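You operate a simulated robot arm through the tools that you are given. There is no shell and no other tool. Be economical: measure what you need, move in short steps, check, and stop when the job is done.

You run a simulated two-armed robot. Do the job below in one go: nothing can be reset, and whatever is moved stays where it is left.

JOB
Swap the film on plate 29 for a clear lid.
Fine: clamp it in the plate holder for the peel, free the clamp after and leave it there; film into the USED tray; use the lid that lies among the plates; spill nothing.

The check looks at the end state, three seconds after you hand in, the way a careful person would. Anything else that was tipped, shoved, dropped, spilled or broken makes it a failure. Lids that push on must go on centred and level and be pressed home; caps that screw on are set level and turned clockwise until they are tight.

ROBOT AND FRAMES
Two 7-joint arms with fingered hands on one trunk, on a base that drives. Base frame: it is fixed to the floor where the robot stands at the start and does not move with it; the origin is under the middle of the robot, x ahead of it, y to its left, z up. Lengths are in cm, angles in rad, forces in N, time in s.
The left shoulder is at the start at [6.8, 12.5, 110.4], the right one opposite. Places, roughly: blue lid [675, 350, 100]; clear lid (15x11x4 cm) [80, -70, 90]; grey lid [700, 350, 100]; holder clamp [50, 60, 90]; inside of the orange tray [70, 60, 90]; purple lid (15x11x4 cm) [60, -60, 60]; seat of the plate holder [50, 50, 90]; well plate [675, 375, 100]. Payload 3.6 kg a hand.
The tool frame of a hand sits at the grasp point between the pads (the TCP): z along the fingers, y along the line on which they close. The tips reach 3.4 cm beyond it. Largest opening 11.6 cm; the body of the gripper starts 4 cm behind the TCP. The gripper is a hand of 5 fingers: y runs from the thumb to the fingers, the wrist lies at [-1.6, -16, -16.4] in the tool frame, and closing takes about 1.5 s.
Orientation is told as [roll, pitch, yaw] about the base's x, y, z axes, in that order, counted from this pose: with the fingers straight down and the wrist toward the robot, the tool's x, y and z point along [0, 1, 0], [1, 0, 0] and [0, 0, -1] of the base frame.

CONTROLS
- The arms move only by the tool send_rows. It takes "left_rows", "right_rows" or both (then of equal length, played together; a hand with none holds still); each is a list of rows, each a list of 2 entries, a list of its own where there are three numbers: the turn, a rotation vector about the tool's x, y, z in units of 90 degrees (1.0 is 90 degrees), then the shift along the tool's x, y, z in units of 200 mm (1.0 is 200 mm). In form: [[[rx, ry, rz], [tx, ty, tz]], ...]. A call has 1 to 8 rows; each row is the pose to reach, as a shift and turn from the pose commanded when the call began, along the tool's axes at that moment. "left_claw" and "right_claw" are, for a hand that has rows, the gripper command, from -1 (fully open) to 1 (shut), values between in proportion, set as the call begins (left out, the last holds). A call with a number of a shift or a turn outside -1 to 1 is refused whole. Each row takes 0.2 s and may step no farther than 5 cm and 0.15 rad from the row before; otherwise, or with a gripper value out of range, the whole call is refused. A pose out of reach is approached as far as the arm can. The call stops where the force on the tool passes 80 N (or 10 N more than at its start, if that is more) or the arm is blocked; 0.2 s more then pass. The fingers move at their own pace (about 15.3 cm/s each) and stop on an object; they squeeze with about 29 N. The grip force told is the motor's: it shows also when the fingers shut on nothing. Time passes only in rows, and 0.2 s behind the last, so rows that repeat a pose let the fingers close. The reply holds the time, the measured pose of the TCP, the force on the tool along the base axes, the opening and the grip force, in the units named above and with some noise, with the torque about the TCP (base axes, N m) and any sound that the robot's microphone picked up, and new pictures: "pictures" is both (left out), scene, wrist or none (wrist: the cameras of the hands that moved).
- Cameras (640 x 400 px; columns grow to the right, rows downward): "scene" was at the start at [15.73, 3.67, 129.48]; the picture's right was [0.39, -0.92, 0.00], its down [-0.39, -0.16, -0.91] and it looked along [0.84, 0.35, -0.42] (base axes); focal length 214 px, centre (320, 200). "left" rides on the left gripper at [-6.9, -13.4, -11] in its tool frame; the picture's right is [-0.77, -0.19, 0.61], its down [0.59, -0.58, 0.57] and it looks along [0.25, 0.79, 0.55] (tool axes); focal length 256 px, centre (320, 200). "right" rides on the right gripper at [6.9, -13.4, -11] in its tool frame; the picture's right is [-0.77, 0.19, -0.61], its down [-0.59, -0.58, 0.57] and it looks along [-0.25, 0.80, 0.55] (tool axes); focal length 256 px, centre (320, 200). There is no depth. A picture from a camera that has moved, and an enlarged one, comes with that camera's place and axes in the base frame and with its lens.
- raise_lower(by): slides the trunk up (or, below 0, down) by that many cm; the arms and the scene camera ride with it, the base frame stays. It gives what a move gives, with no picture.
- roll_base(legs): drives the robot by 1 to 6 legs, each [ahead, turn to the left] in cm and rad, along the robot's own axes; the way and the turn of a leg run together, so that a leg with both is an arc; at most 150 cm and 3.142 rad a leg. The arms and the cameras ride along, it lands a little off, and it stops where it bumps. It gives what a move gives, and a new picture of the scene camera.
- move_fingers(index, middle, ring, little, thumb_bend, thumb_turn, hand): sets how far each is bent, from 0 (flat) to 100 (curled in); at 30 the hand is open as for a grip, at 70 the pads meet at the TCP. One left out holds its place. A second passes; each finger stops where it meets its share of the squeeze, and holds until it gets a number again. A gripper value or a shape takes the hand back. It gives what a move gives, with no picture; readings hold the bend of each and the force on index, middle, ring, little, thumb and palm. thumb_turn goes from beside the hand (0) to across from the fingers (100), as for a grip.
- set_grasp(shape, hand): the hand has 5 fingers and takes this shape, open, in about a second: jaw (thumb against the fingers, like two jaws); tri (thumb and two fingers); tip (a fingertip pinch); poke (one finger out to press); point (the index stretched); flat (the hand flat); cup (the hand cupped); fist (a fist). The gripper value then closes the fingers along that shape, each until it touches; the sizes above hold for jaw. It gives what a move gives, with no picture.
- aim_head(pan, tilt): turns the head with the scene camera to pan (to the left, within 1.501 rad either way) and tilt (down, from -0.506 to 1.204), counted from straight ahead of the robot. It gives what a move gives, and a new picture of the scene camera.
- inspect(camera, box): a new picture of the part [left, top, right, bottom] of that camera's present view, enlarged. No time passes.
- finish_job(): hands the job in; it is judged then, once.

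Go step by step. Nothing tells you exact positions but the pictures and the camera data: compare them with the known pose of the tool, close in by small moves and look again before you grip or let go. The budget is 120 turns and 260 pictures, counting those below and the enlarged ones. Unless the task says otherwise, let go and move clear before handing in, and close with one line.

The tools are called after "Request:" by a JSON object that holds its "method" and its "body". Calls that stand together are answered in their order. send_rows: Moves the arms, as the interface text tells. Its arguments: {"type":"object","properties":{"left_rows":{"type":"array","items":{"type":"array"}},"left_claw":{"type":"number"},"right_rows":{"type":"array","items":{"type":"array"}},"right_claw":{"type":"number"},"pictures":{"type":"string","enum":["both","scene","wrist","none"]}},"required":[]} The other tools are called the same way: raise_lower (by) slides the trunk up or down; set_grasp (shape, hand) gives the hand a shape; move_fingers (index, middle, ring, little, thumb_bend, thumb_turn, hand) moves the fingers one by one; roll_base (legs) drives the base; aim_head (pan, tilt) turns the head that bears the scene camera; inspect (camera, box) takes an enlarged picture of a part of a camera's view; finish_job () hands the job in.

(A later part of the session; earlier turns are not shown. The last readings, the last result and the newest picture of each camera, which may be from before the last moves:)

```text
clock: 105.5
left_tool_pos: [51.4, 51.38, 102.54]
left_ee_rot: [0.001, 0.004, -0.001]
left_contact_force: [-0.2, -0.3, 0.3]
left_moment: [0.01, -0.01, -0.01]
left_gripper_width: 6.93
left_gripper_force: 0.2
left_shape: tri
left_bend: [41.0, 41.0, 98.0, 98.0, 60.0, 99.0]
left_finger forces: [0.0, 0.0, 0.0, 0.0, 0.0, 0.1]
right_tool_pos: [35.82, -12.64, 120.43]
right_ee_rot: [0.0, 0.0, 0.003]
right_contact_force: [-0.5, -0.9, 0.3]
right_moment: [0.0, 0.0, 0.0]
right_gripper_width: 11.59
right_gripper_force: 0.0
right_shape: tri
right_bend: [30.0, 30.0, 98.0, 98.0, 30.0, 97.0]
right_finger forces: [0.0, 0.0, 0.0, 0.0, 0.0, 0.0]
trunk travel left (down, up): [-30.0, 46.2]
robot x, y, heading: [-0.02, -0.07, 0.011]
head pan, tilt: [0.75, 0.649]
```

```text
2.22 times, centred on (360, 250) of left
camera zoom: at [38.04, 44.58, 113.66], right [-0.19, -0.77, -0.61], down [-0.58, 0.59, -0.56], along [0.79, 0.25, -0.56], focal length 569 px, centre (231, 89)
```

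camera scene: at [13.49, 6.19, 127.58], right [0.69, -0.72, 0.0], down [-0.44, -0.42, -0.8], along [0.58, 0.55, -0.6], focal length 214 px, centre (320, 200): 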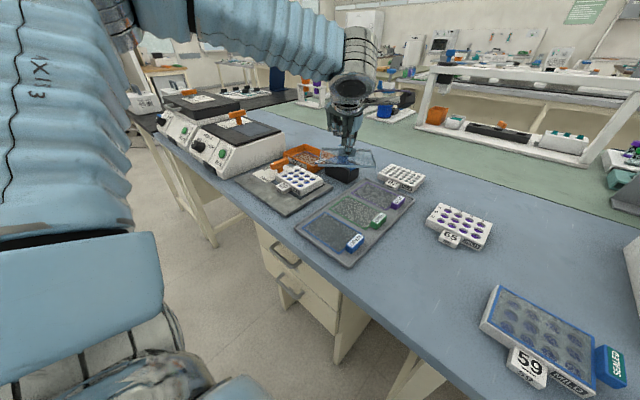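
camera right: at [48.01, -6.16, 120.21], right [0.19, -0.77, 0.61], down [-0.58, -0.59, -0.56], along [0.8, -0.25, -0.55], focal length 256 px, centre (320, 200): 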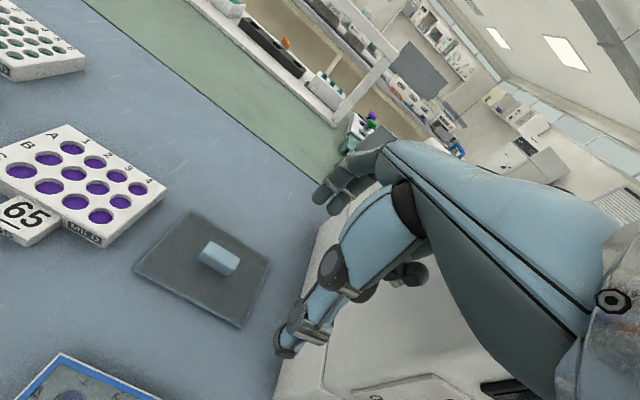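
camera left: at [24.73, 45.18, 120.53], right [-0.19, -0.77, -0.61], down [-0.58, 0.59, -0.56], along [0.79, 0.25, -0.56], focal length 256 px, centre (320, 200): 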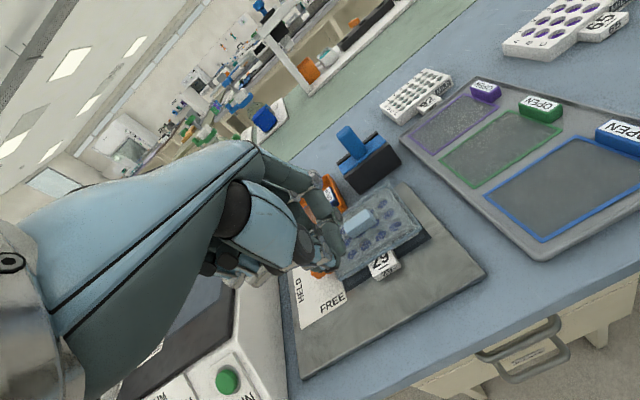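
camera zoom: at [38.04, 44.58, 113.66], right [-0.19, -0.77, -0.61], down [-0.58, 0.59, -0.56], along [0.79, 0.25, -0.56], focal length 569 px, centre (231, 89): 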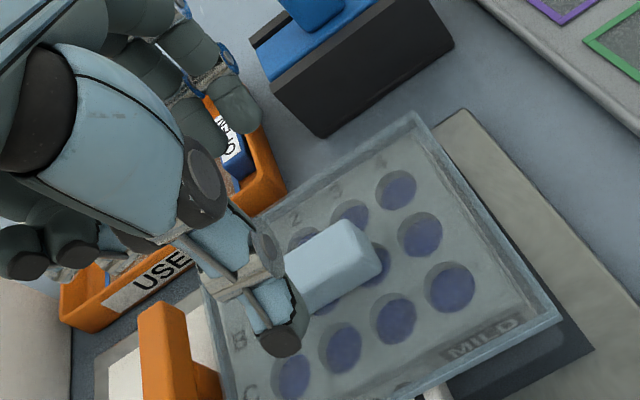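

Request:
{"method": "send_rows", "body": {"left_rows": [[[0, 0, 0], [0.015, 0.012, 0.12]], [[0, 0, 0], [0.015, 0.012, 0.22]], [[0, 0, 0], [0.015, 0.012, 0.29]]], "pictures": "none"}}

Request:
{"method": "inspect", "body": {"camera": "scene", "box": [265, 150, 325, 195]}}

Request:
{"method": "send_rows", "body": {"left_rows": [[[0, 0, 0], [0, 0, 0]], [[0, 0, 0], [0, 0, 0]], [[0, 0, 0], [0, 0, 0]], [[0, 0, 0], [0, 0, 0]], [[0, 0, 0], [0, 0, 0]], [[0, 0, 0], [0, 0, 0]]], "left_claw": 1, "pictures": "none"}}

Request:
{"method": "inspect", "body": {"camera": "scene", "box": [265, 150, 325, 195]}}

```text
clock: 106.3
left_tool_pos: [51.9, 51.81, 96.61]
left_ee_rot: [0.003, 0.005, -0.002]
left_contact_force: [-0.3, 0.5, -0.7]
left_moment: [-0.01, 0.01, -0.01]
left_gripper_width: 6.94
left_gripper_force: 0.1
left_shape: tri
left_bend: [41.0, 41.0, 98.0, 98.0, 60.0, 99.0]
left_finger forces: [0.1, 0.1, 0.0, 0.0, 0.1, 0.0]
right_tool_pos: [35.85, -12.68, 120.49]
right_ee_rot: [0.001, 0.002, 0.0]
right_contact_force: [-0.2, -0.5, 0.3]
right_moment: [-0.05, -0.02, -0.01]
right_gripper_width: 11.59
right_gripper_force: 0.1
right_shape: tri
right_bend: [30.0, 30.0, 98.0, 98.0, 30.0, 97.0]
right_finger forces: [0.0, 0.0, 0.1, 0.0, 0.0, 0.1]
trunk travel left (down, up): [-30.0, 46.2]
robot x, y, heading: [0.12, 0.42, 0.011]
head pan, tilt: [0.75, 0.649]
```

```text
8.89 times, centred on (295, 172) of scene
camera zoom: at [13.49, 6.24, 127.58], right [0.69, -0.72, 0.0], down [-0.44, -0.42, -0.8], along [0.58, 0.55, -0.6], focal length 1906 px, centre (542, 444)
```

zoom: 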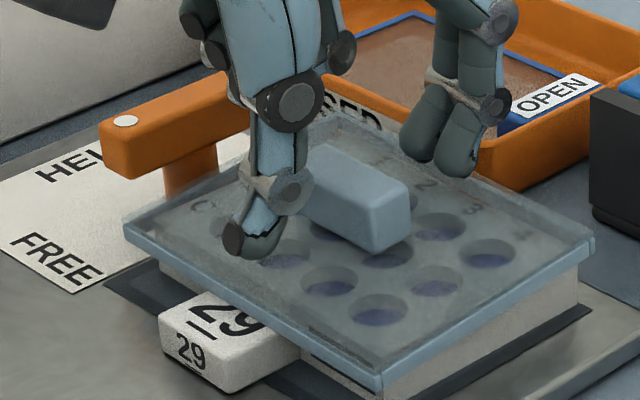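

```text
clock: 107.7
left_tool_pos: [51.73, 51.67, 96.65]
left_ee_rot: [0.002, 0.004, -0.002]
left_contact_force: [0.1, 0.1, 2.0]
left_moment: [0.0, -0.14, 0.0]
left_gripper_width: 1.57
left_gripper_force: 28.5
left_shape: tri
left_bend: [68.0, 65.0, 100.0, 100.0, 70.0, 100.0]
left_finger forces: [13.3, 13.2, 0.0, 0.1, 25.9, 0.0]
right_tool_pos: [35.64, -12.73, 120.4]
right_ee_rot: [-0.001, 0.0, 0.002]
right_contact_force: [0.8, 0.1, -0.7]
right_moment: [0.03, -0.02, -0.01]
right_gripper_width: 11.6
right_gripper_force: 0.1
right_shape: tri
right_bend: [30.0, 30.0, 98.0, 98.0, 30.0, 97.0]
right_finger forces: [0.0, 0.1, 0.0, 0.1, 0.1, 0.0]
trunk travel left (down, up): [-30.0, 46.2]
robot x, y, heading: [0.02, -0.21, 0.013]
head pan, tilt: [0.75, 0.649]
```

```text
8.89 times, centred on (295, 172) of scene
camera zoom: at [13.47, 6.2, 127.58], right [0.69, -0.72, 0.0], down [-0.44, -0.42, -0.8], along [0.58, 0.55, -0.6], focal length 1906 px, centre (542, 444)
```

zoom: 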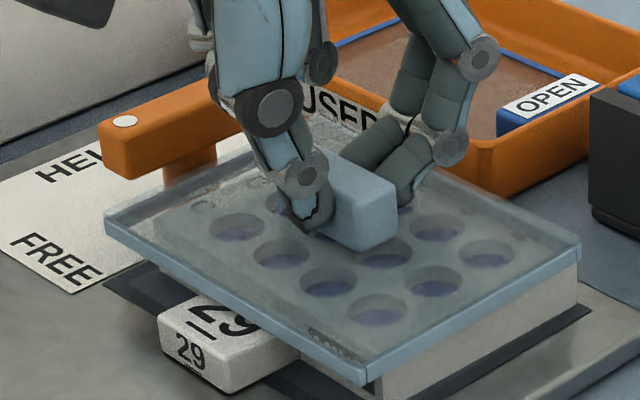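

The lid slid freely, so it was resting on the rim. I'll lift it slightly and measure lid against plate carefully.

Request:
{"method": "send_rows", "body": {"left_rows": [[[0, 0, 0], [0, 0.01, -0.04]], [[0, 0, 0], [0, 0.03, -0.09]]], "pictures": "none"}}

Request:
{"method": "inspect", "body": {"camera": "scene", "box": [265, 150, 325, 195]}}

Request:
{"method": "inspect", "body": {"camera": "left", "box": [260, 190, 500, 400]}}

```text
clock: 108.3
left_tool_pos: [52.27, 51.78, 98.63]
left_ee_rot: [0.001, 0.007, -0.002]
left_contact_force: [0.6, -0.1, -0.5]
left_moment: [0.0, 0.0, 0.01]
left_gripper_width: 1.35
left_gripper_force: 28.8
left_shape: tri
left_bend: [68.0, 65.0, 100.0, 100.0, 70.0, 100.0]
left_finger forces: [13.9, 12.7, 0.0, 0.1, 26.6, 0.0]
right_tool_pos: [35.72, -12.89, 120.33]
right_ee_rot: [0.0, 0.001, 0.002]
right_contact_force: [0.1, 0.7, -0.6]
right_moment: [-0.01, -0.02, -0.01]
right_gripper_width: 11.59
right_gripper_force: 0.1
right_shape: tri
right_bend: [30.0, 30.0, 98.0, 98.0, 30.0, 97.0]
right_finger forces: [0.0, 0.0, 0.1, 0.0, 0.0, 0.0]
trunk travel left (down, up): [-30.0, 46.2]
robot x, y, heading: [0.42, -0.14, 0.011]
head pan, tilt: [0.75, 0.649]
```

```text
8.89 times, centred on (295, 172) of scene
camera zoom: at [13.49, 6.21, 127.58], right [0.69, -0.72, 0.0], down [-0.44, -0.42, -0.8], along [0.58, 0.55, -0.6], focal length 1906 px, centre (542, 444)
```

zoom: 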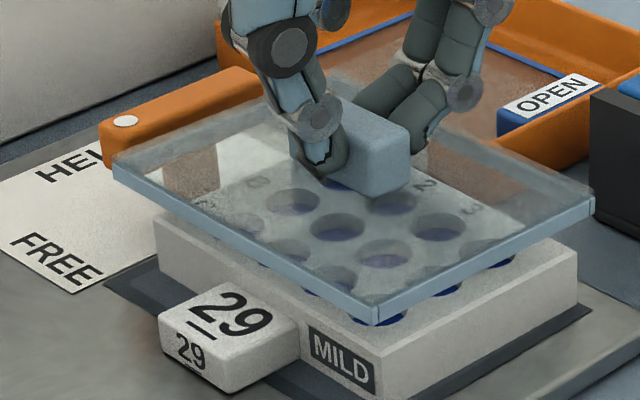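

```text
1.90 times, centred on (380, 295) of left
camera zoom: at [39.22, 44.88, 109.69], right [-0.19, -0.77, -0.61], down [-0.58, 0.59, -0.56], along [0.79, 0.25, -0.56], focal length 488 px, centre (206, 19)
```

zoom: 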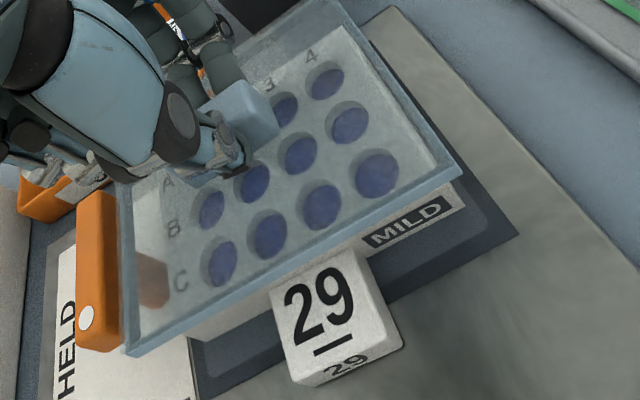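

Measured: the lid is about 0.45 cm too far toward me and 0.3 cm too far left, left end slightly low. Correcting and lowering.

Request:
{"method": "send_rows", "body": {"left_rows": [[[0, 0.012, 0], [-0.02, 0.0225, 0]], [[0, 0.012, 0], [-0.02, 0.0225, 0.03]], [[0, 0.012, 0], [-0.02, 0.0225, 0.06]]], "pictures": "none"}}

Request:
{"method": "inspect", "body": {"camera": "scene", "box": [265, 150, 325, 195]}}

Request:
{"method": "inspect", "body": {"camera": "left", "box": [260, 190, 500, 400]}}

```text
clock: 109.1
left_tool_pos: [52.82, 51.28, 97.1]
left_ee_rot: [0.02, 0.005, -0.003]
left_contact_force: [0.6, 0.6, -0.5]
left_moment: [0.01, 0.0, 0.03]
left_gripper_width: 1.34
left_gripper_force: 29.2
left_shape: tri
left_bend: [68.0, 65.0, 100.0, 100.0, 70.0, 100.0]
left_finger forces: [13.9, 12.8, 0.0, 0.0, 26.7, 0.0]
right_tool_pos: [35.68, -12.8, 120.4]
right_ee_rot: [-0.001, 0.001, 0.002]
right_contact_force: [-0.5, -0.1, 0.2]
right_moment: [0.02, 0.03, 0.01]
right_gripper_width: 11.59
right_gripper_force: 0.1
right_shape: tri
right_bend: [30.0, 30.0, 98.0, 98.0, 30.0, 97.0]
right_finger forces: [0.0, 0.1, 0.0, 0.0, 0.1, 0.0]
trunk travel left (down, up): [-30.0, 46.2]
robot x, y, heading: [-0.34, 0.0, 0.008]
head pan, tilt: [0.75, 0.649]
```

```text
8.89 times, centred on (295, 172) of scene
camera zoom: at [13.48, 6.21, 127.58], right [0.69, -0.72, 0.0], down [-0.44, -0.42, -0.8], along [0.58, 0.55, -0.6], focal length 1906 px, centre (542, 444)
```

zoom: 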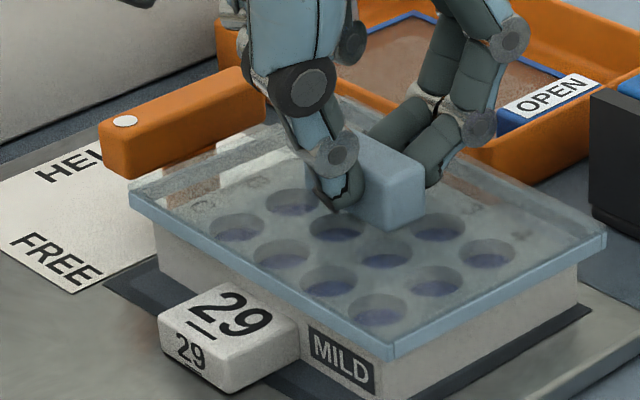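

```text
1.90 times, centred on (380, 295) of left
camera zoom: at [39.49, 44.25, 108.23], right [-0.19, -0.76, -0.63], down [-0.58, 0.6, -0.55], along [0.79, 0.26, -0.55], focal length 488 px, centre (206, 19)
```

zoom: 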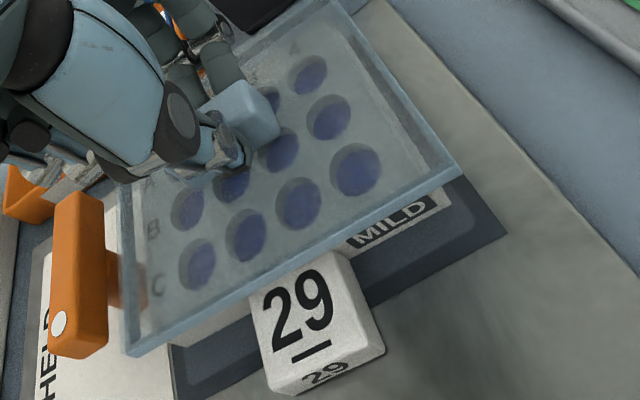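

Request:
{"method": "send_rows", "body": {"left_rows": [[[0, 0, 0], [0, -0.005, 0.012]], [[0, 0, 0], [0, -0.005, 0.025]]], "pictures": "none"}}

Request:
{"method": "send_rows", "body": {"left_rows": [[[0, 0, 0], [0, 0, 0.012]], [[0, 0, 0], [0, 0, 0.025]]], "pictures": "none"}}

Request:
{"method": "inspect", "body": {"camera": "scene", "box": [265, 150, 325, 195]}}

```text
clock: 109.7
left_tool_pos: [52.69, 51.2, 96.72]
left_ee_rot: [0.021, 0.004, -0.002]
left_contact_force: [0.3, -0.1, -0.2]
left_moment: [0.03, -0.05, -0.01]
left_gripper_width: 1.34
left_gripper_force: 28.7
left_shape: tri
left_bend: [68.0, 65.0, 100.0, 100.0, 70.0, 100.0]
left_finger forces: [13.7, 13.0, 0.0, 0.1, 26.6, 0.1]
right_tool_pos: [35.75, -12.71, 120.52]
right_ee_rot: [0.0, 0.0, 0.002]
right_contact_force: [-1.0, 0.3, 0.0]
right_moment: [0.02, -0.02, 0.02]
right_gripper_width: 11.59
right_gripper_force: 0.1
right_shape: tri
right_bend: [30.0, 30.0, 98.0, 98.0, 30.0, 97.0]
right_finger forces: [0.0, 0.0, 0.0, 0.0, 0.1, 0.0]
trunk travel left (down, up): [-30.0, 46.2]
robot x, y, heading: [0.19, -0.16, 0.011]
head pan, tilt: [0.75, 0.649]
```

```text
clock: 110.3
left_tool_pos: [52.83, 51.36, 96.37]
left_ee_rot: [0.022, 0.002, -0.004]
left_contact_force: [0.5, -1.2, 5.2]
left_moment: [0.01, -0.12, -0.03]
left_gripper_width: 1.58
left_gripper_force: 28.7
left_shape: tri
left_bend: [68.0, 65.0, 100.0, 100.0, 70.0, 100.0]
left_finger forces: [13.2, 14.5, 0.0, 0.0, 27.2, 0.0]
right_tool_pos: [35.76, -12.87, 120.41]
right_ee_rot: [0.001, 0.0, 0.0]
right_contact_force: [0.5, -0.5, 0.4]
right_moment: [0.03, 0.02, 0.01]
right_gripper_width: 11.6
right_gripper_force: 0.1
right_shape: tri
right_bend: [30.0, 30.0, 98.0, 98.0, 30.0, 97.0]
right_finger forces: [0.1, 0.0, 0.0, 0.0, 0.1, 0.0]
trunk travel left (down, up): [-30.0, 46.2]
robot x, y, heading: [-0.0, -0.36, 0.013]
head pan, tilt: [0.75, 0.649]
```

```text
8.89 times, centred on (295, 172) of scene
camera zoom: at [13.44, 6.14, 127.6], right [0.69, -0.72, 0.0], down [-0.44, -0.42, -0.8], along [0.58, 0.55, -0.6], focal length 1906 px, centre (542, 444)
```

zoom: 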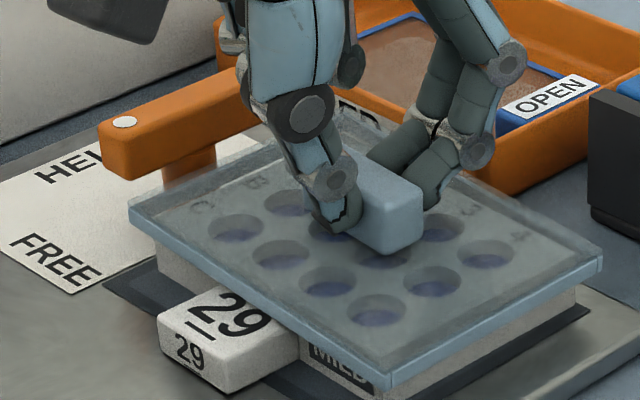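

Request:
{"method": "send_rows", "body": {"left_rows": [[[0, 0, 0], [0, 0, 0.012]], [[0, 0, 0], [0, 0, 0.02]]], "pictures": "none"}}

Request:
{"method": "inspect", "body": {"camera": "scene", "box": [290, 165, 330, 195]}}

Request:
{"method": "inspect", "body": {"camera": "scene", "box": [265, 160, 305, 190]}}

```text
clock: 110.9
left_tool_pos: [52.77, 51.28, 96.39]
left_ee_rot: [0.022, -0.004, -0.001]
left_contact_force: [1.3, 1.5, 21.3]
left_moment: [0.1, -0.05, 0.03]
left_gripper_width: 1.41
left_gripper_force: 28.9
left_shape: tri
left_bend: [71.0, 65.0, 100.0, 100.0, 70.0, 100.0]
left_finger forces: [15.4, 16.4, 0.0, 0.0, 30.2, 0.0]
right_tool_pos: [35.65, -12.87, 120.52]
right_ee_rot: [0.001, 0.0, 0.001]
right_contact_force: [0.3, 0.0, 0.1]
right_moment: [0.0, -0.03, 0.01]
right_gripper_width: 11.58
right_gripper_force: 0.1
right_shape: tri
right_bend: [30.0, 30.0, 98.0, 98.0, 30.0, 97.0]
right_finger forces: [0.1, 0.0, 0.0, 0.1, 0.1, 0.1]
trunk travel left (down, up): [-30.0, 46.2]
robot x, y, heading: [-0.21, 0.4, 0.014]
head pan, tilt: [0.75, 0.649]
```

```text
13.33 times, centred on (310, 180) of scene
camera zoom: at [13.32, 6.05, 127.64], right [0.69, -0.72, 0.0], down [-0.44, -0.42, -0.8], along [0.58, 0.55, -0.6], focal length 2860 px, centre (453, 467)
```

zoom: 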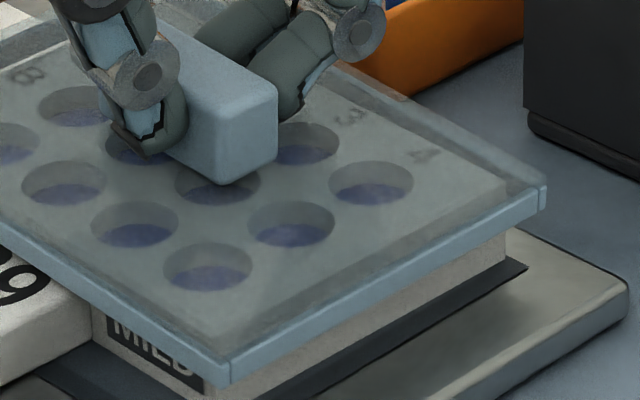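

```text
13.33 times, centred on (285, 175) of scene
camera zoom: at [13.32, 6.05, 127.64], right [0.69, -0.72, 0.0], down [-0.44, -0.42, -0.8], along [0.58, 0.55, -0.6], focal length 2860 px, centre (787, 533)
```

zoom: 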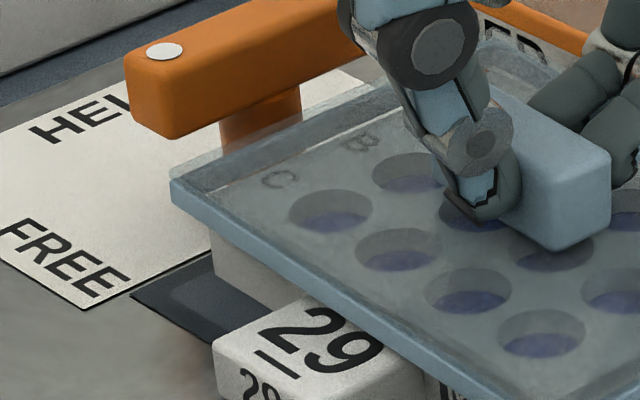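

The exposed plate strip is now even all round, the skirt fully down and firm at 21 N. I'll take the load off and release gently.

Request:
{"method": "send_rows", "body": {"left_rows": [[[0, 0, 0], [0, 0, -0.012]], [[0, 0, 0], [0, 0, -0.025]]], "pictures": "none"}}

Request:
{"method": "send_rows", "body": {"left_rows": [[[0, 0, 0], [0, 0, -0.01]], [[0, 0, 0], [0, 0, -0.01]], [[0, 0, 0], [0, 0, -0.01]], [[0, 0, 0], [0, 0, -0.01]]], "left_claw": 0.2, "pictures": "none"}}

Request:
{"method": "send_rows", "body": {"left_rows": [[[0, 0, 0], [0, 0, -0.08]], [[0, 0, 0], [0, 0, -0.2]], [[0, 0, 0], [0, 0, -0.3]]], "pictures": "none"}}

Request:
{"method": "inspect", "body": {"camera": "scene", "box": [265, 155, 325, 200]}}

```text
clock: 111.5
left_tool_pos: [52.75, 51.3, 96.35]
left_ee_rot: [0.021, 0.004, -0.002]
left_contact_force: [2.4, 1.6, 13.4]
left_moment: [0.05, -0.14, 0.03]
left_gripper_width: 1.42
left_gripper_force: 29.0
left_shape: tri
left_bend: [71.0, 65.0, 100.0, 100.0, 70.0, 100.0]
left_finger forces: [15.8, 15.9, 0.1, 0.0, 28.8, 0.0]
right_tool_pos: [35.6, -12.87, 120.38]
right_ee_rot: [0.002, -0.001, 0.0]
right_contact_force: [0.4, -0.9, -0.5]
right_moment: [-0.03, -0.01, 0.0]
right_gripper_width: 11.58
right_gripper_force: 0.1
right_shape: tri
right_bend: [30.0, 30.0, 98.0, 98.0, 30.0, 97.0]
right_finger forces: [0.1, 0.0, 0.0, 0.0, 0.0, 0.0]
trunk travel left (down, up): [-30.0, 46.2]
robot x, y, heading: [-0.11, 0.02, 0.01]
head pan, tilt: [0.75, 0.649]
```

```text
clock: 112.5
left_tool_pos: [52.76, 51.42, 96.54]
left_ee_rot: [0.022, 0.006, -0.001]
left_contact_force: [0.5, 0.1, -0.3]
left_moment: [0.0, -0.02, 0.0]
left_gripper_width: 4.65
left_gripper_force: 0.1
left_shape: tri
left_bend: [47.0, 49.0, 98.0, 98.0, 69.0, 100.0]
left_finger forces: [0.0, 0.0, 0.0, 0.0, 0.0, 0.1]
right_tool_pos: [35.67, -12.82, 120.58]
right_ee_rot: [-0.001, -0.001, 0.001]
right_contact_force: [-0.6, -0.2, 0.6]
right_moment: [-0.01, 0.01, 0.03]
right_gripper_width: 11.6
right_gripper_force: 0.0
right_shape: tri
right_bend: [30.0, 30.0, 98.0, 98.0, 30.0, 97.0]
right_finger forces: [0.0, 0.0, 0.1, 0.1, 0.0, 0.0]
trunk travel left (down, up): [-30.0, 46.2]
robot x, y, heading: [0.17, 0.19, 0.012]
head pan, tilt: [0.75, 0.649]
```

```text
clock: 113.3
left_tool_pos: [52.97, 51.39, 102.42]
left_ee_rot: [0.02, 0.004, -0.003]
left_contact_force: [-0.1, 0.4, 1.0]
left_moment: [0.01, 0.02, 0.0]
left_gripper_width: 4.61
left_gripper_force: 0.0
left_shape: tri
left_bend: [47.0, 49.0, 98.0, 98.0, 69.0, 100.0]
left_finger forces: [0.1, 0.1, 0.0, 0.1, 0.0, 0.1]
right_tool_pos: [35.66, -12.79, 120.4]
right_ee_rot: [0.001, -0.001, 0.001]
right_contact_force: [-0.6, 0.8, 0.1]
right_moment: [0.01, 0.02, 0.01]
right_gripper_width: 11.57
right_gripper_force: 0.1
right_shape: tri
right_bend: [30.0, 30.0, 98.0, 98.0, 30.0, 97.0]
right_finger forces: [0.1, 0.1, 0.0, 0.0, 0.0, 0.1]
trunk travel left (down, up): [-30.0, 46.2]
robot x, y, heading: [0.21, 0.14, 0.01]
head pan, tilt: [0.75, 0.649]
```

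```text
8.89 times, centred on (295, 178) of scene
camera zoom: at [13.47, 6.19, 127.59], right [0.69, -0.72, 0.0], down [-0.44, -0.42, -0.8], along [0.58, 0.55, -0.6], focal length 1906 px, centre (542, 400)
```

zoom: 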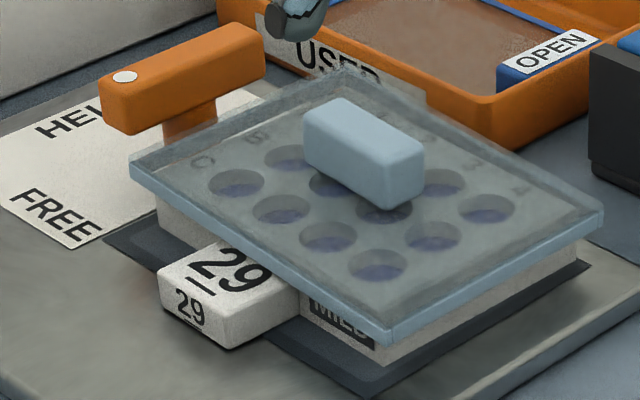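

The lid looks level and seated. A final press on the handle centre to make sure it is home.

Request:
{"method": "send_rows", "body": {"left_rows": [[[0, 0, 0], [0, 0.005, 0]], [[0, -0.012, 0], [0, 0.005, 0]], [[0, -0.012, 0], [0, 0.005, 0]], [[0, -0.012, 0], [0, 0.005, 0]], [[0, -0.012, 0], [0, 0.005, 0.1]], [[0, -0.012, 0], [0, 0.005, 0.2]]], "left_claw": 1, "pictures": "none"}}

Request:
{"method": "inspect", "body": {"camera": "scene", "box": [265, 145, 325, 190]}}

```text
clock: 114.7
left_tool_pos: [52.86, 51.34, 98.37]
left_ee_rot: [-0.001, 0.004, -0.001]
left_contact_force: [-0.4, -0.6, 0.7]
left_moment: [-0.02, 0.02, -0.02]
left_gripper_width: 0.01
left_gripper_force: 0.0
left_shape: tri
left_bend: [70.0, 70.0, 98.0, 98.0, 70.0, 100.0]
left_finger forces: [0.0, 0.0, 0.0, 0.0, 0.0, 0.0]
right_tool_pos: [35.77, -12.75, 120.43]
right_ee_rot: [-0.001, 0.002, 0.002]
right_contact_force: [0.4, 0.5, 0.9]
right_moment: [-0.01, 0.0, 0.03]
right_gripper_width: 11.58
right_gripper_force: 0.1
right_shape: tri
right_bend: [30.0, 30.0, 98.0, 98.0, 30.0, 97.0]
right_finger forces: [0.0, 0.0, 0.0, 0.1, 0.0, 0.0]
trunk travel left (down, up): [-30.0, 46.2]
robot x, y, heading: [-0.03, 0.01, 0.011]
head pan, tilt: [0.75, 0.649]
```

```text
8.89 times, centred on (295, 168) of scene
camera zoom: at [13.49, 6.22, 127.58], right [0.69, -0.72, 0.0], down [-0.44, -0.42, -0.8], along [0.58, 0.55, -0.6], focal length 1906 px, centre (542, 489)
```

zoom: 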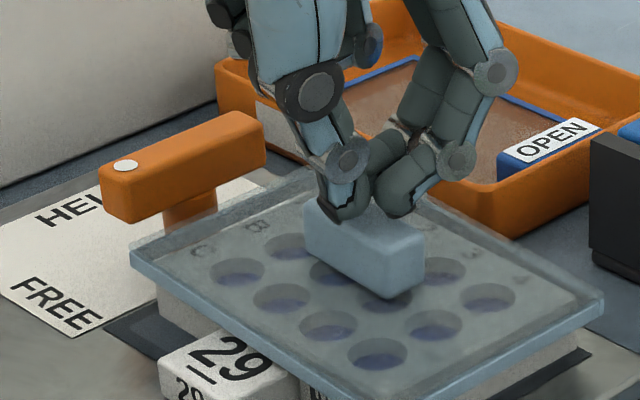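

Fingertips are above the handle middle. Pressing down.

Request:
{"method": "send_rows", "body": {"left_rows": [[[0, 0, 0], [0, 0.005, 0.025]], [[0, 0, 0], [0, 0.005, 0.05]], [[0, 0, 0], [0, 0.005, 0.065]]], "pictures": "none"}}

Request:
{"method": "send_rows", "body": {"left_rows": [[[0, 0, 0], [0, 0, 0.012]], [[0, 0, 0], [0, 0, 0.025]]], "pictures": "none"}}

```text
clock: 115.5
left_tool_pos: [52.93, 51.12, 97.56]
left_ee_rot: [0.003, -0.002, -0.002]
left_contact_force: [-3.2, -0.6, 16.9]
left_moment: [0.05, 0.17, -0.02]
left_gripper_width: 0.01
left_gripper_force: 29.1
left_shape: tri
left_bend: [71.0, 71.0, 100.0, 99.0, 70.0, 100.0]
left_finger forces: [0.1, 0.0, 0.1, 0.1, 0.1, 0.1]
right_tool_pos: [35.54, -12.83, 120.54]
right_ee_rot: [0.002, -0.001, 0.002]
right_contact_force: [-0.4, 0.1, 0.5]
right_moment: [-0.01, 0.01, -0.04]
right_gripper_width: 11.6
right_gripper_force: 0.0
right_shape: tri
right_bend: [30.0, 30.0, 98.0, 98.0, 30.0, 97.0]
right_finger forces: [0.0, 0.0, 0.0, 0.1, 0.0, 0.0]
trunk travel left (down, up): [-30.0, 46.2]
robot x, y, heading: [0.08, 0.07, 0.012]
head pan, tilt: [0.75, 0.649]
```

```text
clock: 116.1
left_tool_pos: [52.77, 51.12, 97.44]
left_ee_rot: [0.006, -0.01, 0.0]
left_contact_force: [-4.0, 3.9, 39.2]
left_moment: [0.18, 0.35, -0.04]
left_gripper_width: 0.03
left_gripper_force: 28.8
left_shape: tri
left_bend: [71.0, 71.0, 100.0, 100.0, 70.0, 100.0]
left_finger forces: [0.0, 0.1, 0.0, 0.0, 46.8, 0.1]
right_tool_pos: [35.39, -13.14, 120.63]
right_ee_rot: [0.004, -0.003, 0.003]
right_contact_force: [0.0, -0.2, -0.1]
right_moment: [0.01, -0.02, -0.01]
right_gripper_width: 11.58
right_gripper_force: 0.2
right_shape: tri
right_bend: [30.0, 30.0, 98.0, 98.0, 30.0, 97.0]
right_finger forces: [0.0, 0.0, 0.0, 0.0, 0.1, 0.0]
trunk travel left (down, up): [-30.0, 46.2]
robot x, y, heading: [0.01, 0.09, 0.015]
head pan, tilt: [0.75, 0.649]
```

Request:
{"method": "send_rows", "body": {"left_rows": [[[0, 0, 0], [0, 0, -0.08]], [[0, 0, 0], [0, 0, -0.25]], [[0, 0, 0], [0, -0.1, -0.4]], [[0, 0, 0], [0.1, -0.3, -0.45]], [[0, 0, 0], [0.25, -0.5, -0.45]], [[0, 0, 0], [0.4, -0.65, -0.45]]], "pictures": "none"}}

Request:
{"method": "inspect", "body": {"camera": "scene", "box": [300, 168, 330, 192]}}

Request:
{"method": "inspect", "body": {"camera": "scene", "box": [272, 168, 302, 192]}}

Request:
{"method": "inspect", "body": {"camera": "left", "box": [340, 130, 500, 250]}}

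```text
clock: 117.5
left_tool_pos: [40.1, 59.82, 105.52]
left_ee_rot: [0.003, 0.005, -0.002]
left_contact_force: [-0.1, 0.3, -0.5]
left_moment: [-0.03, 0.0, -0.03]
left_gripper_width: 0.0
left_gripper_force: 29.1
left_shape: tri
left_bend: [70.0, 70.0, 100.0, 100.0, 70.0, 100.0]
left_finger forces: [0.0, 0.0, 0.0, 0.0, 0.0, 0.1]
right_tool_pos: [35.81, -12.6, 120.44]
right_ee_rot: [0.0, -0.001, 0.003]
right_contact_force: [0.4, 0.7, -0.1]
right_moment: [0.0, -0.01, 0.0]
right_gripper_width: 11.58
right_gripper_force: 0.0
right_shape: tri
right_bend: [30.0, 30.0, 98.0, 98.0, 30.0, 97.0]
right_finger forces: [0.1, 0.0, 0.0, 0.0, 0.1, 0.0]
trunk travel left (down, up): [-30.0, 46.2]
robot x, y, heading: [-0.27, -0.1, 0.016]
head pan, tilt: [0.75, 0.649]
```

```text
16.00 times, centred on (315, 180) of scene
camera zoom: at [13.44, 6.26, 127.58], right [0.69, -0.72, 0.0], down [-0.44, -0.42, -0.8], along [0.58, 0.55, -0.6], focal length 3432 px, centre (400, 520)
```

zoom: 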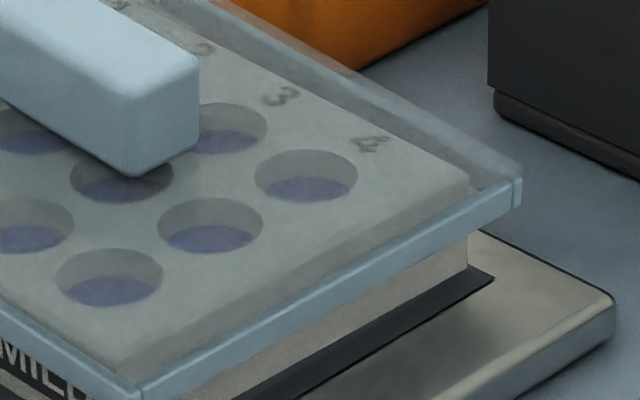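

```text
16.00 times, centred on (287, 180) of scene
camera zoom: at [13.44, 6.26, 127.58], right [0.69, -0.72, 0.0], down [-0.44, -0.42, -0.8], along [0.58, 0.55, -0.6], focal length 3432 px, centre (848, 520)
```

zoom: 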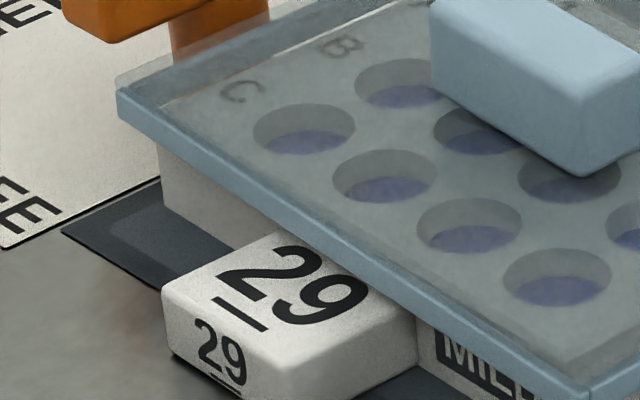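

```text
3.33 times, centred on (420, 190) of left
camera zoom: at [26.7, 52.91, 116.63], right [-0.19, -0.77, -0.61], down [-0.58, 0.59, -0.56], along [0.79, 0.25, -0.56], focal length 853 px, centre (-13, 233)
```

zoom: 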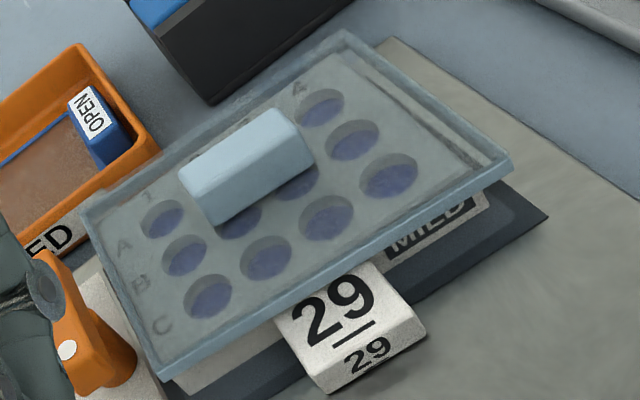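

The lid rests on the plate top at every visible corner, so it's home. But plate and lid have crept about 0.9 cm toward the seat's back edge. I'll take the handle again and slide both back to centre.

Request:
{"method": "send_rows", "body": {"left_rows": [[[0, 0, 0], [-0.1, 0.12, -0.05]], [[0, 0, 0], [-0.22, 0.28, -0.05]], [[0, 0, 0], [-0.34, 0.45, -0.03]], [[0, 0, 0], [-0.423, 0.633, 0]], [[0, 0, 0], [-0.423, 0.633, 0.17]]], "left_claw": 0.1, "pictures": "none"}}

Request:
{"method": "inspect", "body": {"camera": "left", "box": [260, 160, 460, 340]}}

```text
clock: 118.7
left_tool_pos: [52.53, 50.93, 102.31]
left_ee_rot: [0.002, 0.004, -0.003]
left_contact_force: [-0.1, 0.0, -0.1]
left_moment: [-0.04, 0.0, -0.03]
left_gripper_width: 5.21
left_gripper_force: 0.0
left_shape: tri
left_bend: [46.0, 47.0, 98.0, 98.0, 66.0, 100.0]
left_finger forces: [0.1, 0.0, 0.1, 0.1, 0.1, 0.0]
right_tool_pos: [35.74, -12.63, 120.5]
right_ee_rot: [0.0, -0.002, 0.002]
right_contact_force: [0.2, 0.6, -1.2]
right_moment: [0.02, 0.02, -0.02]
right_gripper_width: 11.56
right_gripper_force: 0.0
right_shape: tri
right_bend: [30.0, 30.0, 98.0, 98.0, 30.0, 97.0]
right_finger forces: [0.1, 0.0, 0.1, 0.0, 0.1, 0.0]
trunk travel left (down, up): [-30.0, 46.2]
robot x, y, heading: [-0.29, -0.07, 0.012]
head pan, tilt: [0.75, 0.649]
```

```text
2.22 times, centred on (360, 250) of left
camera zoom: at [39.13, 44.01, 113.32], right [-0.19, -0.77, -0.61], down [-0.58, 0.59, -0.56], along [0.79, 0.25, -0.56], focal length 569 px, centre (231, 89)
```

zoom: 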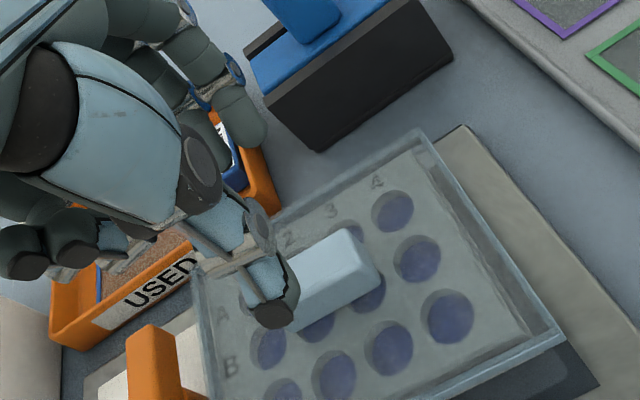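

Request:
{"method": "send_rows", "body": {"left_rows": [[[0, 0, 0], [0.023, 0.01, 0.12]], [[0, 0, 0], [0.023, 0.01, 0.22]], [[0, 0, 0], [0.023, 0.01, 0.29]]], "pictures": "none"}}

Request:
{"method": "send_rows", "body": {"left_rows": [[[0, 0, 0], [0, 0, 0]], [[0, 0, 0], [0, 0, 0]], [[0, 0, 0], [0, 0, 0]], [[0, 0, 0], [0, 0, 0]], [[0, 0, 0], [0, 0, 0]], [[0, 0, 0], [0, 0, 0]]], "left_claw": 1, "pictures": "none"}}

Request:
{"method": "send_rows", "body": {"left_rows": [[[0, 0, 0], [0, -0.015, 0]], [[0, 0, 0], [0, -0.03, 0]], [[0, 0, 0], [0, -0.045, 0]], [[0, 0, 0], [0, -0.055, 0]]], "pictures": "none"}}

Request:
{"method": "inspect", "body": {"camera": "scene", "box": [265, 155, 325, 200]}}

```text
clock: 119.5
left_tool_pos: [52.79, 51.18, 96.57]
left_ee_rot: [0.0, 0.005, -0.004]
left_contact_force: [-0.2, 0.1, 0.1]
left_moment: [-0.02, -0.02, 0.01]
left_gripper_width: 5.2
left_gripper_force: 0.0
left_shape: tri
left_bend: [46.0, 47.0, 98.0, 98.0, 66.0, 100.0]
left_finger forces: [0.0, 0.0, 0.0, 0.1, 0.0, 0.0]
right_tool_pos: [35.75, -12.76, 120.47]
right_ee_rot: [0.001, 0.004, 0.003]
right_contact_force: [0.7, 0.1, -0.2]
right_moment: [0.03, -0.04, 0.01]
right_gripper_width: 11.6
right_gripper_force: 0.0
right_shape: tri
right_bend: [30.0, 30.0, 98.0, 98.0, 30.0, 97.0]
right_finger forces: [0.1, 0.1, 0.0, 0.0, 0.0, 0.1]
trunk travel left (down, up): [-30.0, 46.2]
robot x, y, heading: [0.12, 0.16, 0.013]
head pan, tilt: [0.75, 0.649]
```

```text
clock: 120.9
left_tool_pos: [52.94, 51.3, 96.5]
left_ee_rot: [0.002, 0.005, -0.002]
left_contact_force: [-0.4, 0.2, 1.0]
left_moment: [0.01, -0.08, -0.02]
left_gripper_width: 1.33
left_gripper_force: 29.0
left_shape: tri
left_bend: [70.0, 66.0, 100.0, 100.0, 70.0, 100.0]
left_finger forces: [14.5, 13.6, 0.0, 0.0, 27.7, 0.0]
right_tool_pos: [35.7, -12.84, 120.39]
right_ee_rot: [0.0, 0.0, 0.003]
right_contact_force: [-0.1, -0.1, 1.2]
right_moment: [0.02, -0.02, -0.03]
right_gripper_width: 11.58
right_gripper_force: 0.0
right_shape: tri
right_bend: [30.0, 30.0, 98.0, 98.0, 30.0, 97.0]
right_finger forces: [0.0, 0.0, 0.0, 0.1, 0.0, 0.1]
trunk travel left (down, up): [-30.0, 46.2]
robot x, y, heading: [-0.16, -0.03, 0.003]
head pan, tilt: [0.75, 0.649]
```

```text
clock: 121.9
left_tool_pos: [51.83, 51.2, 96.48]
left_ee_rot: [0.001, 0.003, -0.002]
left_contact_force: [1.4, -0.1, 2.7]
left_moment: [0.04, -0.16, 0.0]
left_gripper_width: 1.48
left_gripper_force: 29.0
left_shape: tri
left_bend: [70.0, 66.0, 100.0, 100.0, 70.0, 100.0]
left_finger forces: [15.0, 13.9, 0.0, 0.0, 27.7, 0.1]
right_tool_pos: [35.66, -12.74, 120.46]
right_ee_rot: [0.0, 0.001, 0.003]
right_contact_force: [-0.1, 0.5, 0.0]
right_moment: [0.0, 0.01, 0.02]
right_gripper_width: 11.6
right_gripper_force: 0.0
right_shape: tri
right_bend: [30.0, 30.0, 98.0, 98.0, 30.0, 97.0]
right_finger forces: [0.1, 0.1, 0.0, 0.0, 0.0, 0.0]
trunk travel left (down, up): [-30.0, 46.2]
robot x, y, heading: [0.13, 0.27, 0.011]
head pan, tilt: [0.75, 0.649]
```

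```text
8.89 times, centred on (295, 178) of scene
camera zoom: at [13.47, 6.2, 127.59], right [0.69, -0.72, 0.0], down [-0.44, -0.42, -0.8], along [0.58, 0.55, -0.6], focal length 1906 px, centre (542, 400)
```

zoom: 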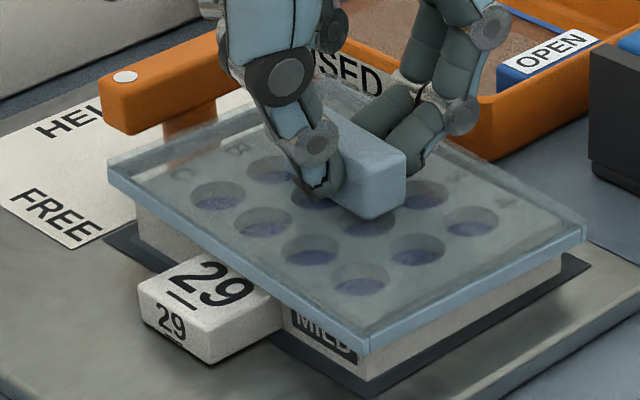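

Plate and lid slid back together, and the seat margin looks even again. One gentle press through the grip, then unload, release and retreat.

Request:
{"method": "send_rows", "body": {"left_rows": [[[0, 0, 0], [0, 0.004, 0.012]], [[0, 0, 0], [0, 0.004, 0.024]], [[0, 0, 0], [0, 0.004, 0.03]]], "pictures": "none"}}

Request:
{"method": "send_rows", "body": {"left_rows": [[[0, 0, 0], [0, 0, -0.015]], [[0, 0, 0], [0, 0, -0.03]], [[0, 0, 0], [0, 0, -0.035]]], "pictures": "none"}}

Request:
{"method": "send_rows", "body": {"left_rows": [[[0, 0, 0], [0, 0, 0]], [[0, 0, 0], [0, 0, 0]], [[0, 0, 0], [0, 0, 0]], [[0, 0, 0], [0, 0, 0]]], "left_claw": 0.2, "pictures": "none"}}

Request:
{"method": "send_rows", "body": {"left_rows": [[[0, 0, 0], [0, 0, -0.1]], [[0, 0, 0], [0, 0, -0.3]], [[0, 0, 0], [0, -0.1, -0.45]], [[0, 0, 0], [0.1, -0.3, -0.5]], [[0, 0, 0], [0.25, -0.45, -0.5]], [[0, 0, 0], [0.4, -0.6, -0.5]]], "pictures": "none"}}

Request:
{"method": "inspect", "body": {"camera": "scene", "box": [265, 155, 325, 200]}}

Request:
{"method": "inspect", "body": {"camera": "left", "box": [340, 130, 500, 250]}}

```text
clock: 122.7
left_tool_pos: [51.88, 51.18, 96.24]
left_ee_rot: [0.004, -0.003, 0.0]
left_contact_force: [-1.2, 0.0, 19.9]
left_moment: [0.05, -0.07, 0.04]
left_gripper_width: 1.49
left_gripper_force: 28.7
left_shape: tri
left_bend: [71.0, 66.0, 100.0, 100.0, 70.0, 100.0]
left_finger forces: [16.2, 15.2, 0.0, 0.0, 31.8, 0.1]
right_tool_pos: [35.54, -12.87, 120.65]
right_ee_rot: [0.002, 0.001, 0.002]
right_contact_force: [-0.9, 0.1, -0.4]
right_moment: [0.01, -0.01, 0.02]
right_gripper_width: 11.57
right_gripper_force: 0.1
right_shape: tri
right_bend: [30.0, 30.0, 98.0, 98.0, 30.0, 97.0]
right_finger forces: [0.1, 0.0, 0.0, 0.0, 0.1, 0.2]
trunk travel left (down, up): [-30.0, 46.2]
robot x, y, heading: [-0.43, -0.21, 0.004]
head pan, tilt: [0.75, 0.649]
```

```text
clock: 123.5
left_tool_pos: [51.77, 51.1, 96.4]
left_ee_rot: [0.0, 0.009, -0.001]
left_contact_force: [0.7, -0.2, 1.7]
left_moment: [0.01, -0.12, -0.02]
left_gripper_width: 1.49
left_gripper_force: 28.8
left_shape: tri
left_bend: [71.0, 66.0, 100.0, 100.0, 70.0, 100.0]
left_finger forces: [15.1, 13.3, 0.1, 0.1, 27.5, 0.0]
right_tool_pos: [35.81, -12.78, 120.35]
right_ee_rot: [0.001, 0.002, 0.001]
right_contact_force: [-0.1, -0.3, -0.5]
right_moment: [0.0, -0.04, 0.01]
right_gripper_width: 11.59
right_gripper_force: 0.1
right_shape: tri
right_bend: [30.0, 30.0, 98.0, 98.0, 30.0, 97.0]
right_finger forces: [0.0, 0.0, 0.0, 0.0, 0.0, 0.0]
trunk travel left (down, up): [-30.0, 46.2]
robot x, y, heading: [-0.28, -0.03, 0.007]
head pan, tilt: [0.75, 0.649]
```

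```text
clock: 124.5
left_tool_pos: [51.66, 51.13, 96.6]
left_ee_rot: [0.001, 0.006, -0.003]
left_contact_force: [0.4, -0.8, 0.4]
left_moment: [0.0, 0.02, 0.03]
left_gripper_width: 4.64
left_gripper_force: 0.0
left_shape: tri
left_bend: [47.0, 49.0, 98.0, 98.0, 69.0, 100.0]
left_finger forces: [0.0, 0.0, 0.0, 0.0, 0.1, 0.0]
right_tool_pos: [35.79, -12.81, 120.46]
right_ee_rot: [-0.001, 0.004, 0.002]
right_contact_force: [0.5, 0.8, 0.4]
right_moment: [-0.01, 0.01, 0.02]
right_gripper_width: 11.6
right_gripper_force: 0.0
right_shape: tri
right_bend: [30.0, 30.0, 98.0, 98.0, 30.0, 97.0]
right_finger forces: [0.0, 0.0, 0.0, 0.0, 0.1, 0.0]
trunk travel left (down, up): [-30.0, 46.2]
robot x, y, heading: [-0.22, -0.04, 0.013]
head pan, tilt: [0.75, 0.649]
```

```text
clock: 125.9
left_tool_pos: [39.88, 59.31, 106.83]
left_ee_rot: [0.0, 0.004, -0.002]
left_contact_force: [-0.9, 0.1, -1.4]
left_moment: [-0.01, 0.02, -0.01]
left_gripper_width: 4.64
left_gripper_force: 0.1
left_shape: tri
left_bend: [47.0, 49.0, 98.0, 98.0, 69.0, 100.0]
left_finger forces: [0.0, 0.0, 0.0, 0.1, 0.0, 0.0]
right_tool_pos: [35.72, -12.81, 120.45]
right_ee_rot: [0.0, 0.001, 0.0]
right_contact_force: [-0.1, 0.1, -0.7]
right_moment: [-0.04, 0.0, -0.01]
right_gripper_width: 11.6
right_gripper_force: 0.1
right_shape: tri
right_bend: [30.0, 30.0, 98.0, 98.0, 30.0, 97.0]
right_finger forces: [0.0, 0.0, 0.1, 0.1, 0.0, 0.0]
trunk travel left (down, up): [-30.0, 46.2]
robot x, y, heading: [-0.34, -0.07, 0.014]
head pan, tilt: [0.75, 0.649]
```

```text
8.89 times, centred on (295, 178) of scene
camera zoom: at [13.43, 6.29, 127.58], right [0.69, -0.72, 0.0], down [-0.44, -0.42, -0.8], along [0.58, 0.55, -0.6], focal length 1906 px, centre (542, 400)
```

zoom: 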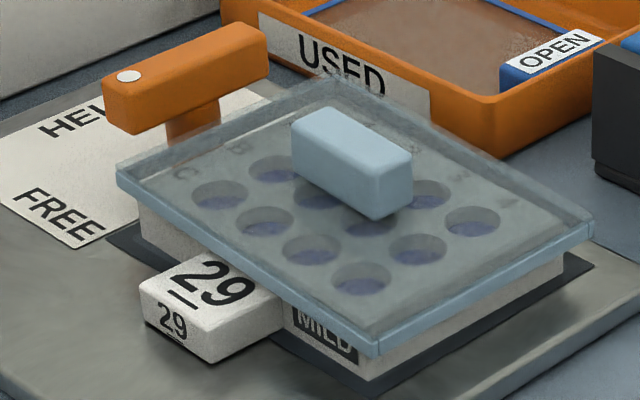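

```text
3.33 times, centred on (420, 190) of left
camera zoom: at [26.5, 52.59, 117.88], right [-0.19, -0.77, -0.61], down [-0.58, 0.59, -0.56], along [0.79, 0.25, -0.56], focal length 853 px, centre (-13, 233)
```

zoom: 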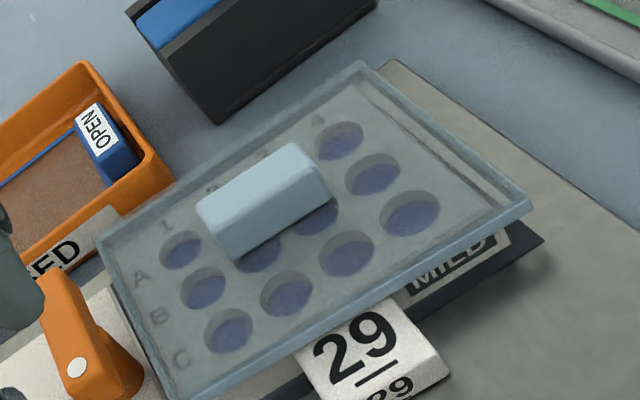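

The lid is engaged and level, but sits about 0.3–0.4 cm back of centre on the plate. I'll use one more centring grip, lifting a hair to shift it, then set it down.

Request:
{"method": "send_rows", "body": {"left_rows": [[[0, 0, 0], [-0.1, 0.12, -0.05]], [[0, 0, 0], [-0.22, 0.28, -0.05]], [[0, 0, 0], [-0.34, 0.45, -0.03]], [[0, 0, 0], [-0.4, 0.59, 0]], [[0, 0, 0], [-0.4, 0.59, 0.17]]], "left_claw": 0.1, "pictures": "none"}}

Request:
{"method": "send_rows", "body": {"left_rows": [[[0, 0, 0], [0, 0, 0.12]], [[0, 0, 0], [0, 0, 0.24]], [[0, 0, 0], [0, 0, 0.35]]], "pictures": "none"}}

```text
clock: 127.1
left_tool_pos: [51.71, 51.33, 103.27]
left_ee_rot: [0.002, 0.002, -0.002]
left_contact_force: [0.3, 0.0, 0.0]
left_moment: [-0.01, -0.02, 0.03]
left_gripper_width: 5.18
left_gripper_force: 0.2
left_shape: tri
left_bend: [45.0, 47.0, 98.0, 98.0, 66.0, 100.0]
left_finger forces: [0.0, 0.1, 0.1, 0.1, 0.0, 0.0]
right_tool_pos: [35.75, -12.85, 120.49]
right_ee_rot: [0.001, 0.0, 0.002]
right_contact_force: [0.5, 0.1, -0.4]
right_moment: [-0.04, -0.02, 0.0]
right_gripper_width: 11.61
right_gripper_force: 0.2
right_shape: tri
right_bend: [30.0, 30.0, 98.0, 98.0, 30.0, 97.0]
right_finger forces: [0.0, 0.0, 0.0, 0.0, 0.0, 0.0]
trunk travel left (down, up): [-30.0, 46.2]
robot x, y, heading: [0.09, -0.07, 0.01]
head pan, tilt: [0.75, 0.649]
```

```text
clock: 127.9
left_tool_pos: [51.53, 51.39, 96.43]
left_ee_rot: [0.002, 0.004, -0.003]
left_contact_force: [-0.1, 0.3, 0.6]
left_moment: [-0.03, 0.0, -0.01]
left_gripper_width: 5.19
left_gripper_force: 0.0
left_shape: tri
left_bend: [45.0, 47.0, 98.0, 98.0, 66.0, 100.0]
left_finger forces: [0.0, 0.1, 0.0, 0.0, 0.0, 0.0]
right_tool_pos: [35.76, -12.8, 120.39]
right_ee_rot: [0.001, 0.003, 0.002]
right_contact_force: [0.7, -0.3, -0.1]
right_moment: [-0.01, -0.02, 0.02]
right_gripper_width: 11.58
right_gripper_force: 0.0
right_shape: tri
right_bend: [30.0, 30.0, 98.0, 98.0, 30.0, 97.0]
right_finger forces: [0.0, 0.0, 0.0, 0.1, 0.0, 0.0]
trunk travel left (down, up): [-30.0, 46.2]
robot x, y, heading: [-0.34, 0.04, 0.008]
head pan, tilt: [0.75, 0.649]
```

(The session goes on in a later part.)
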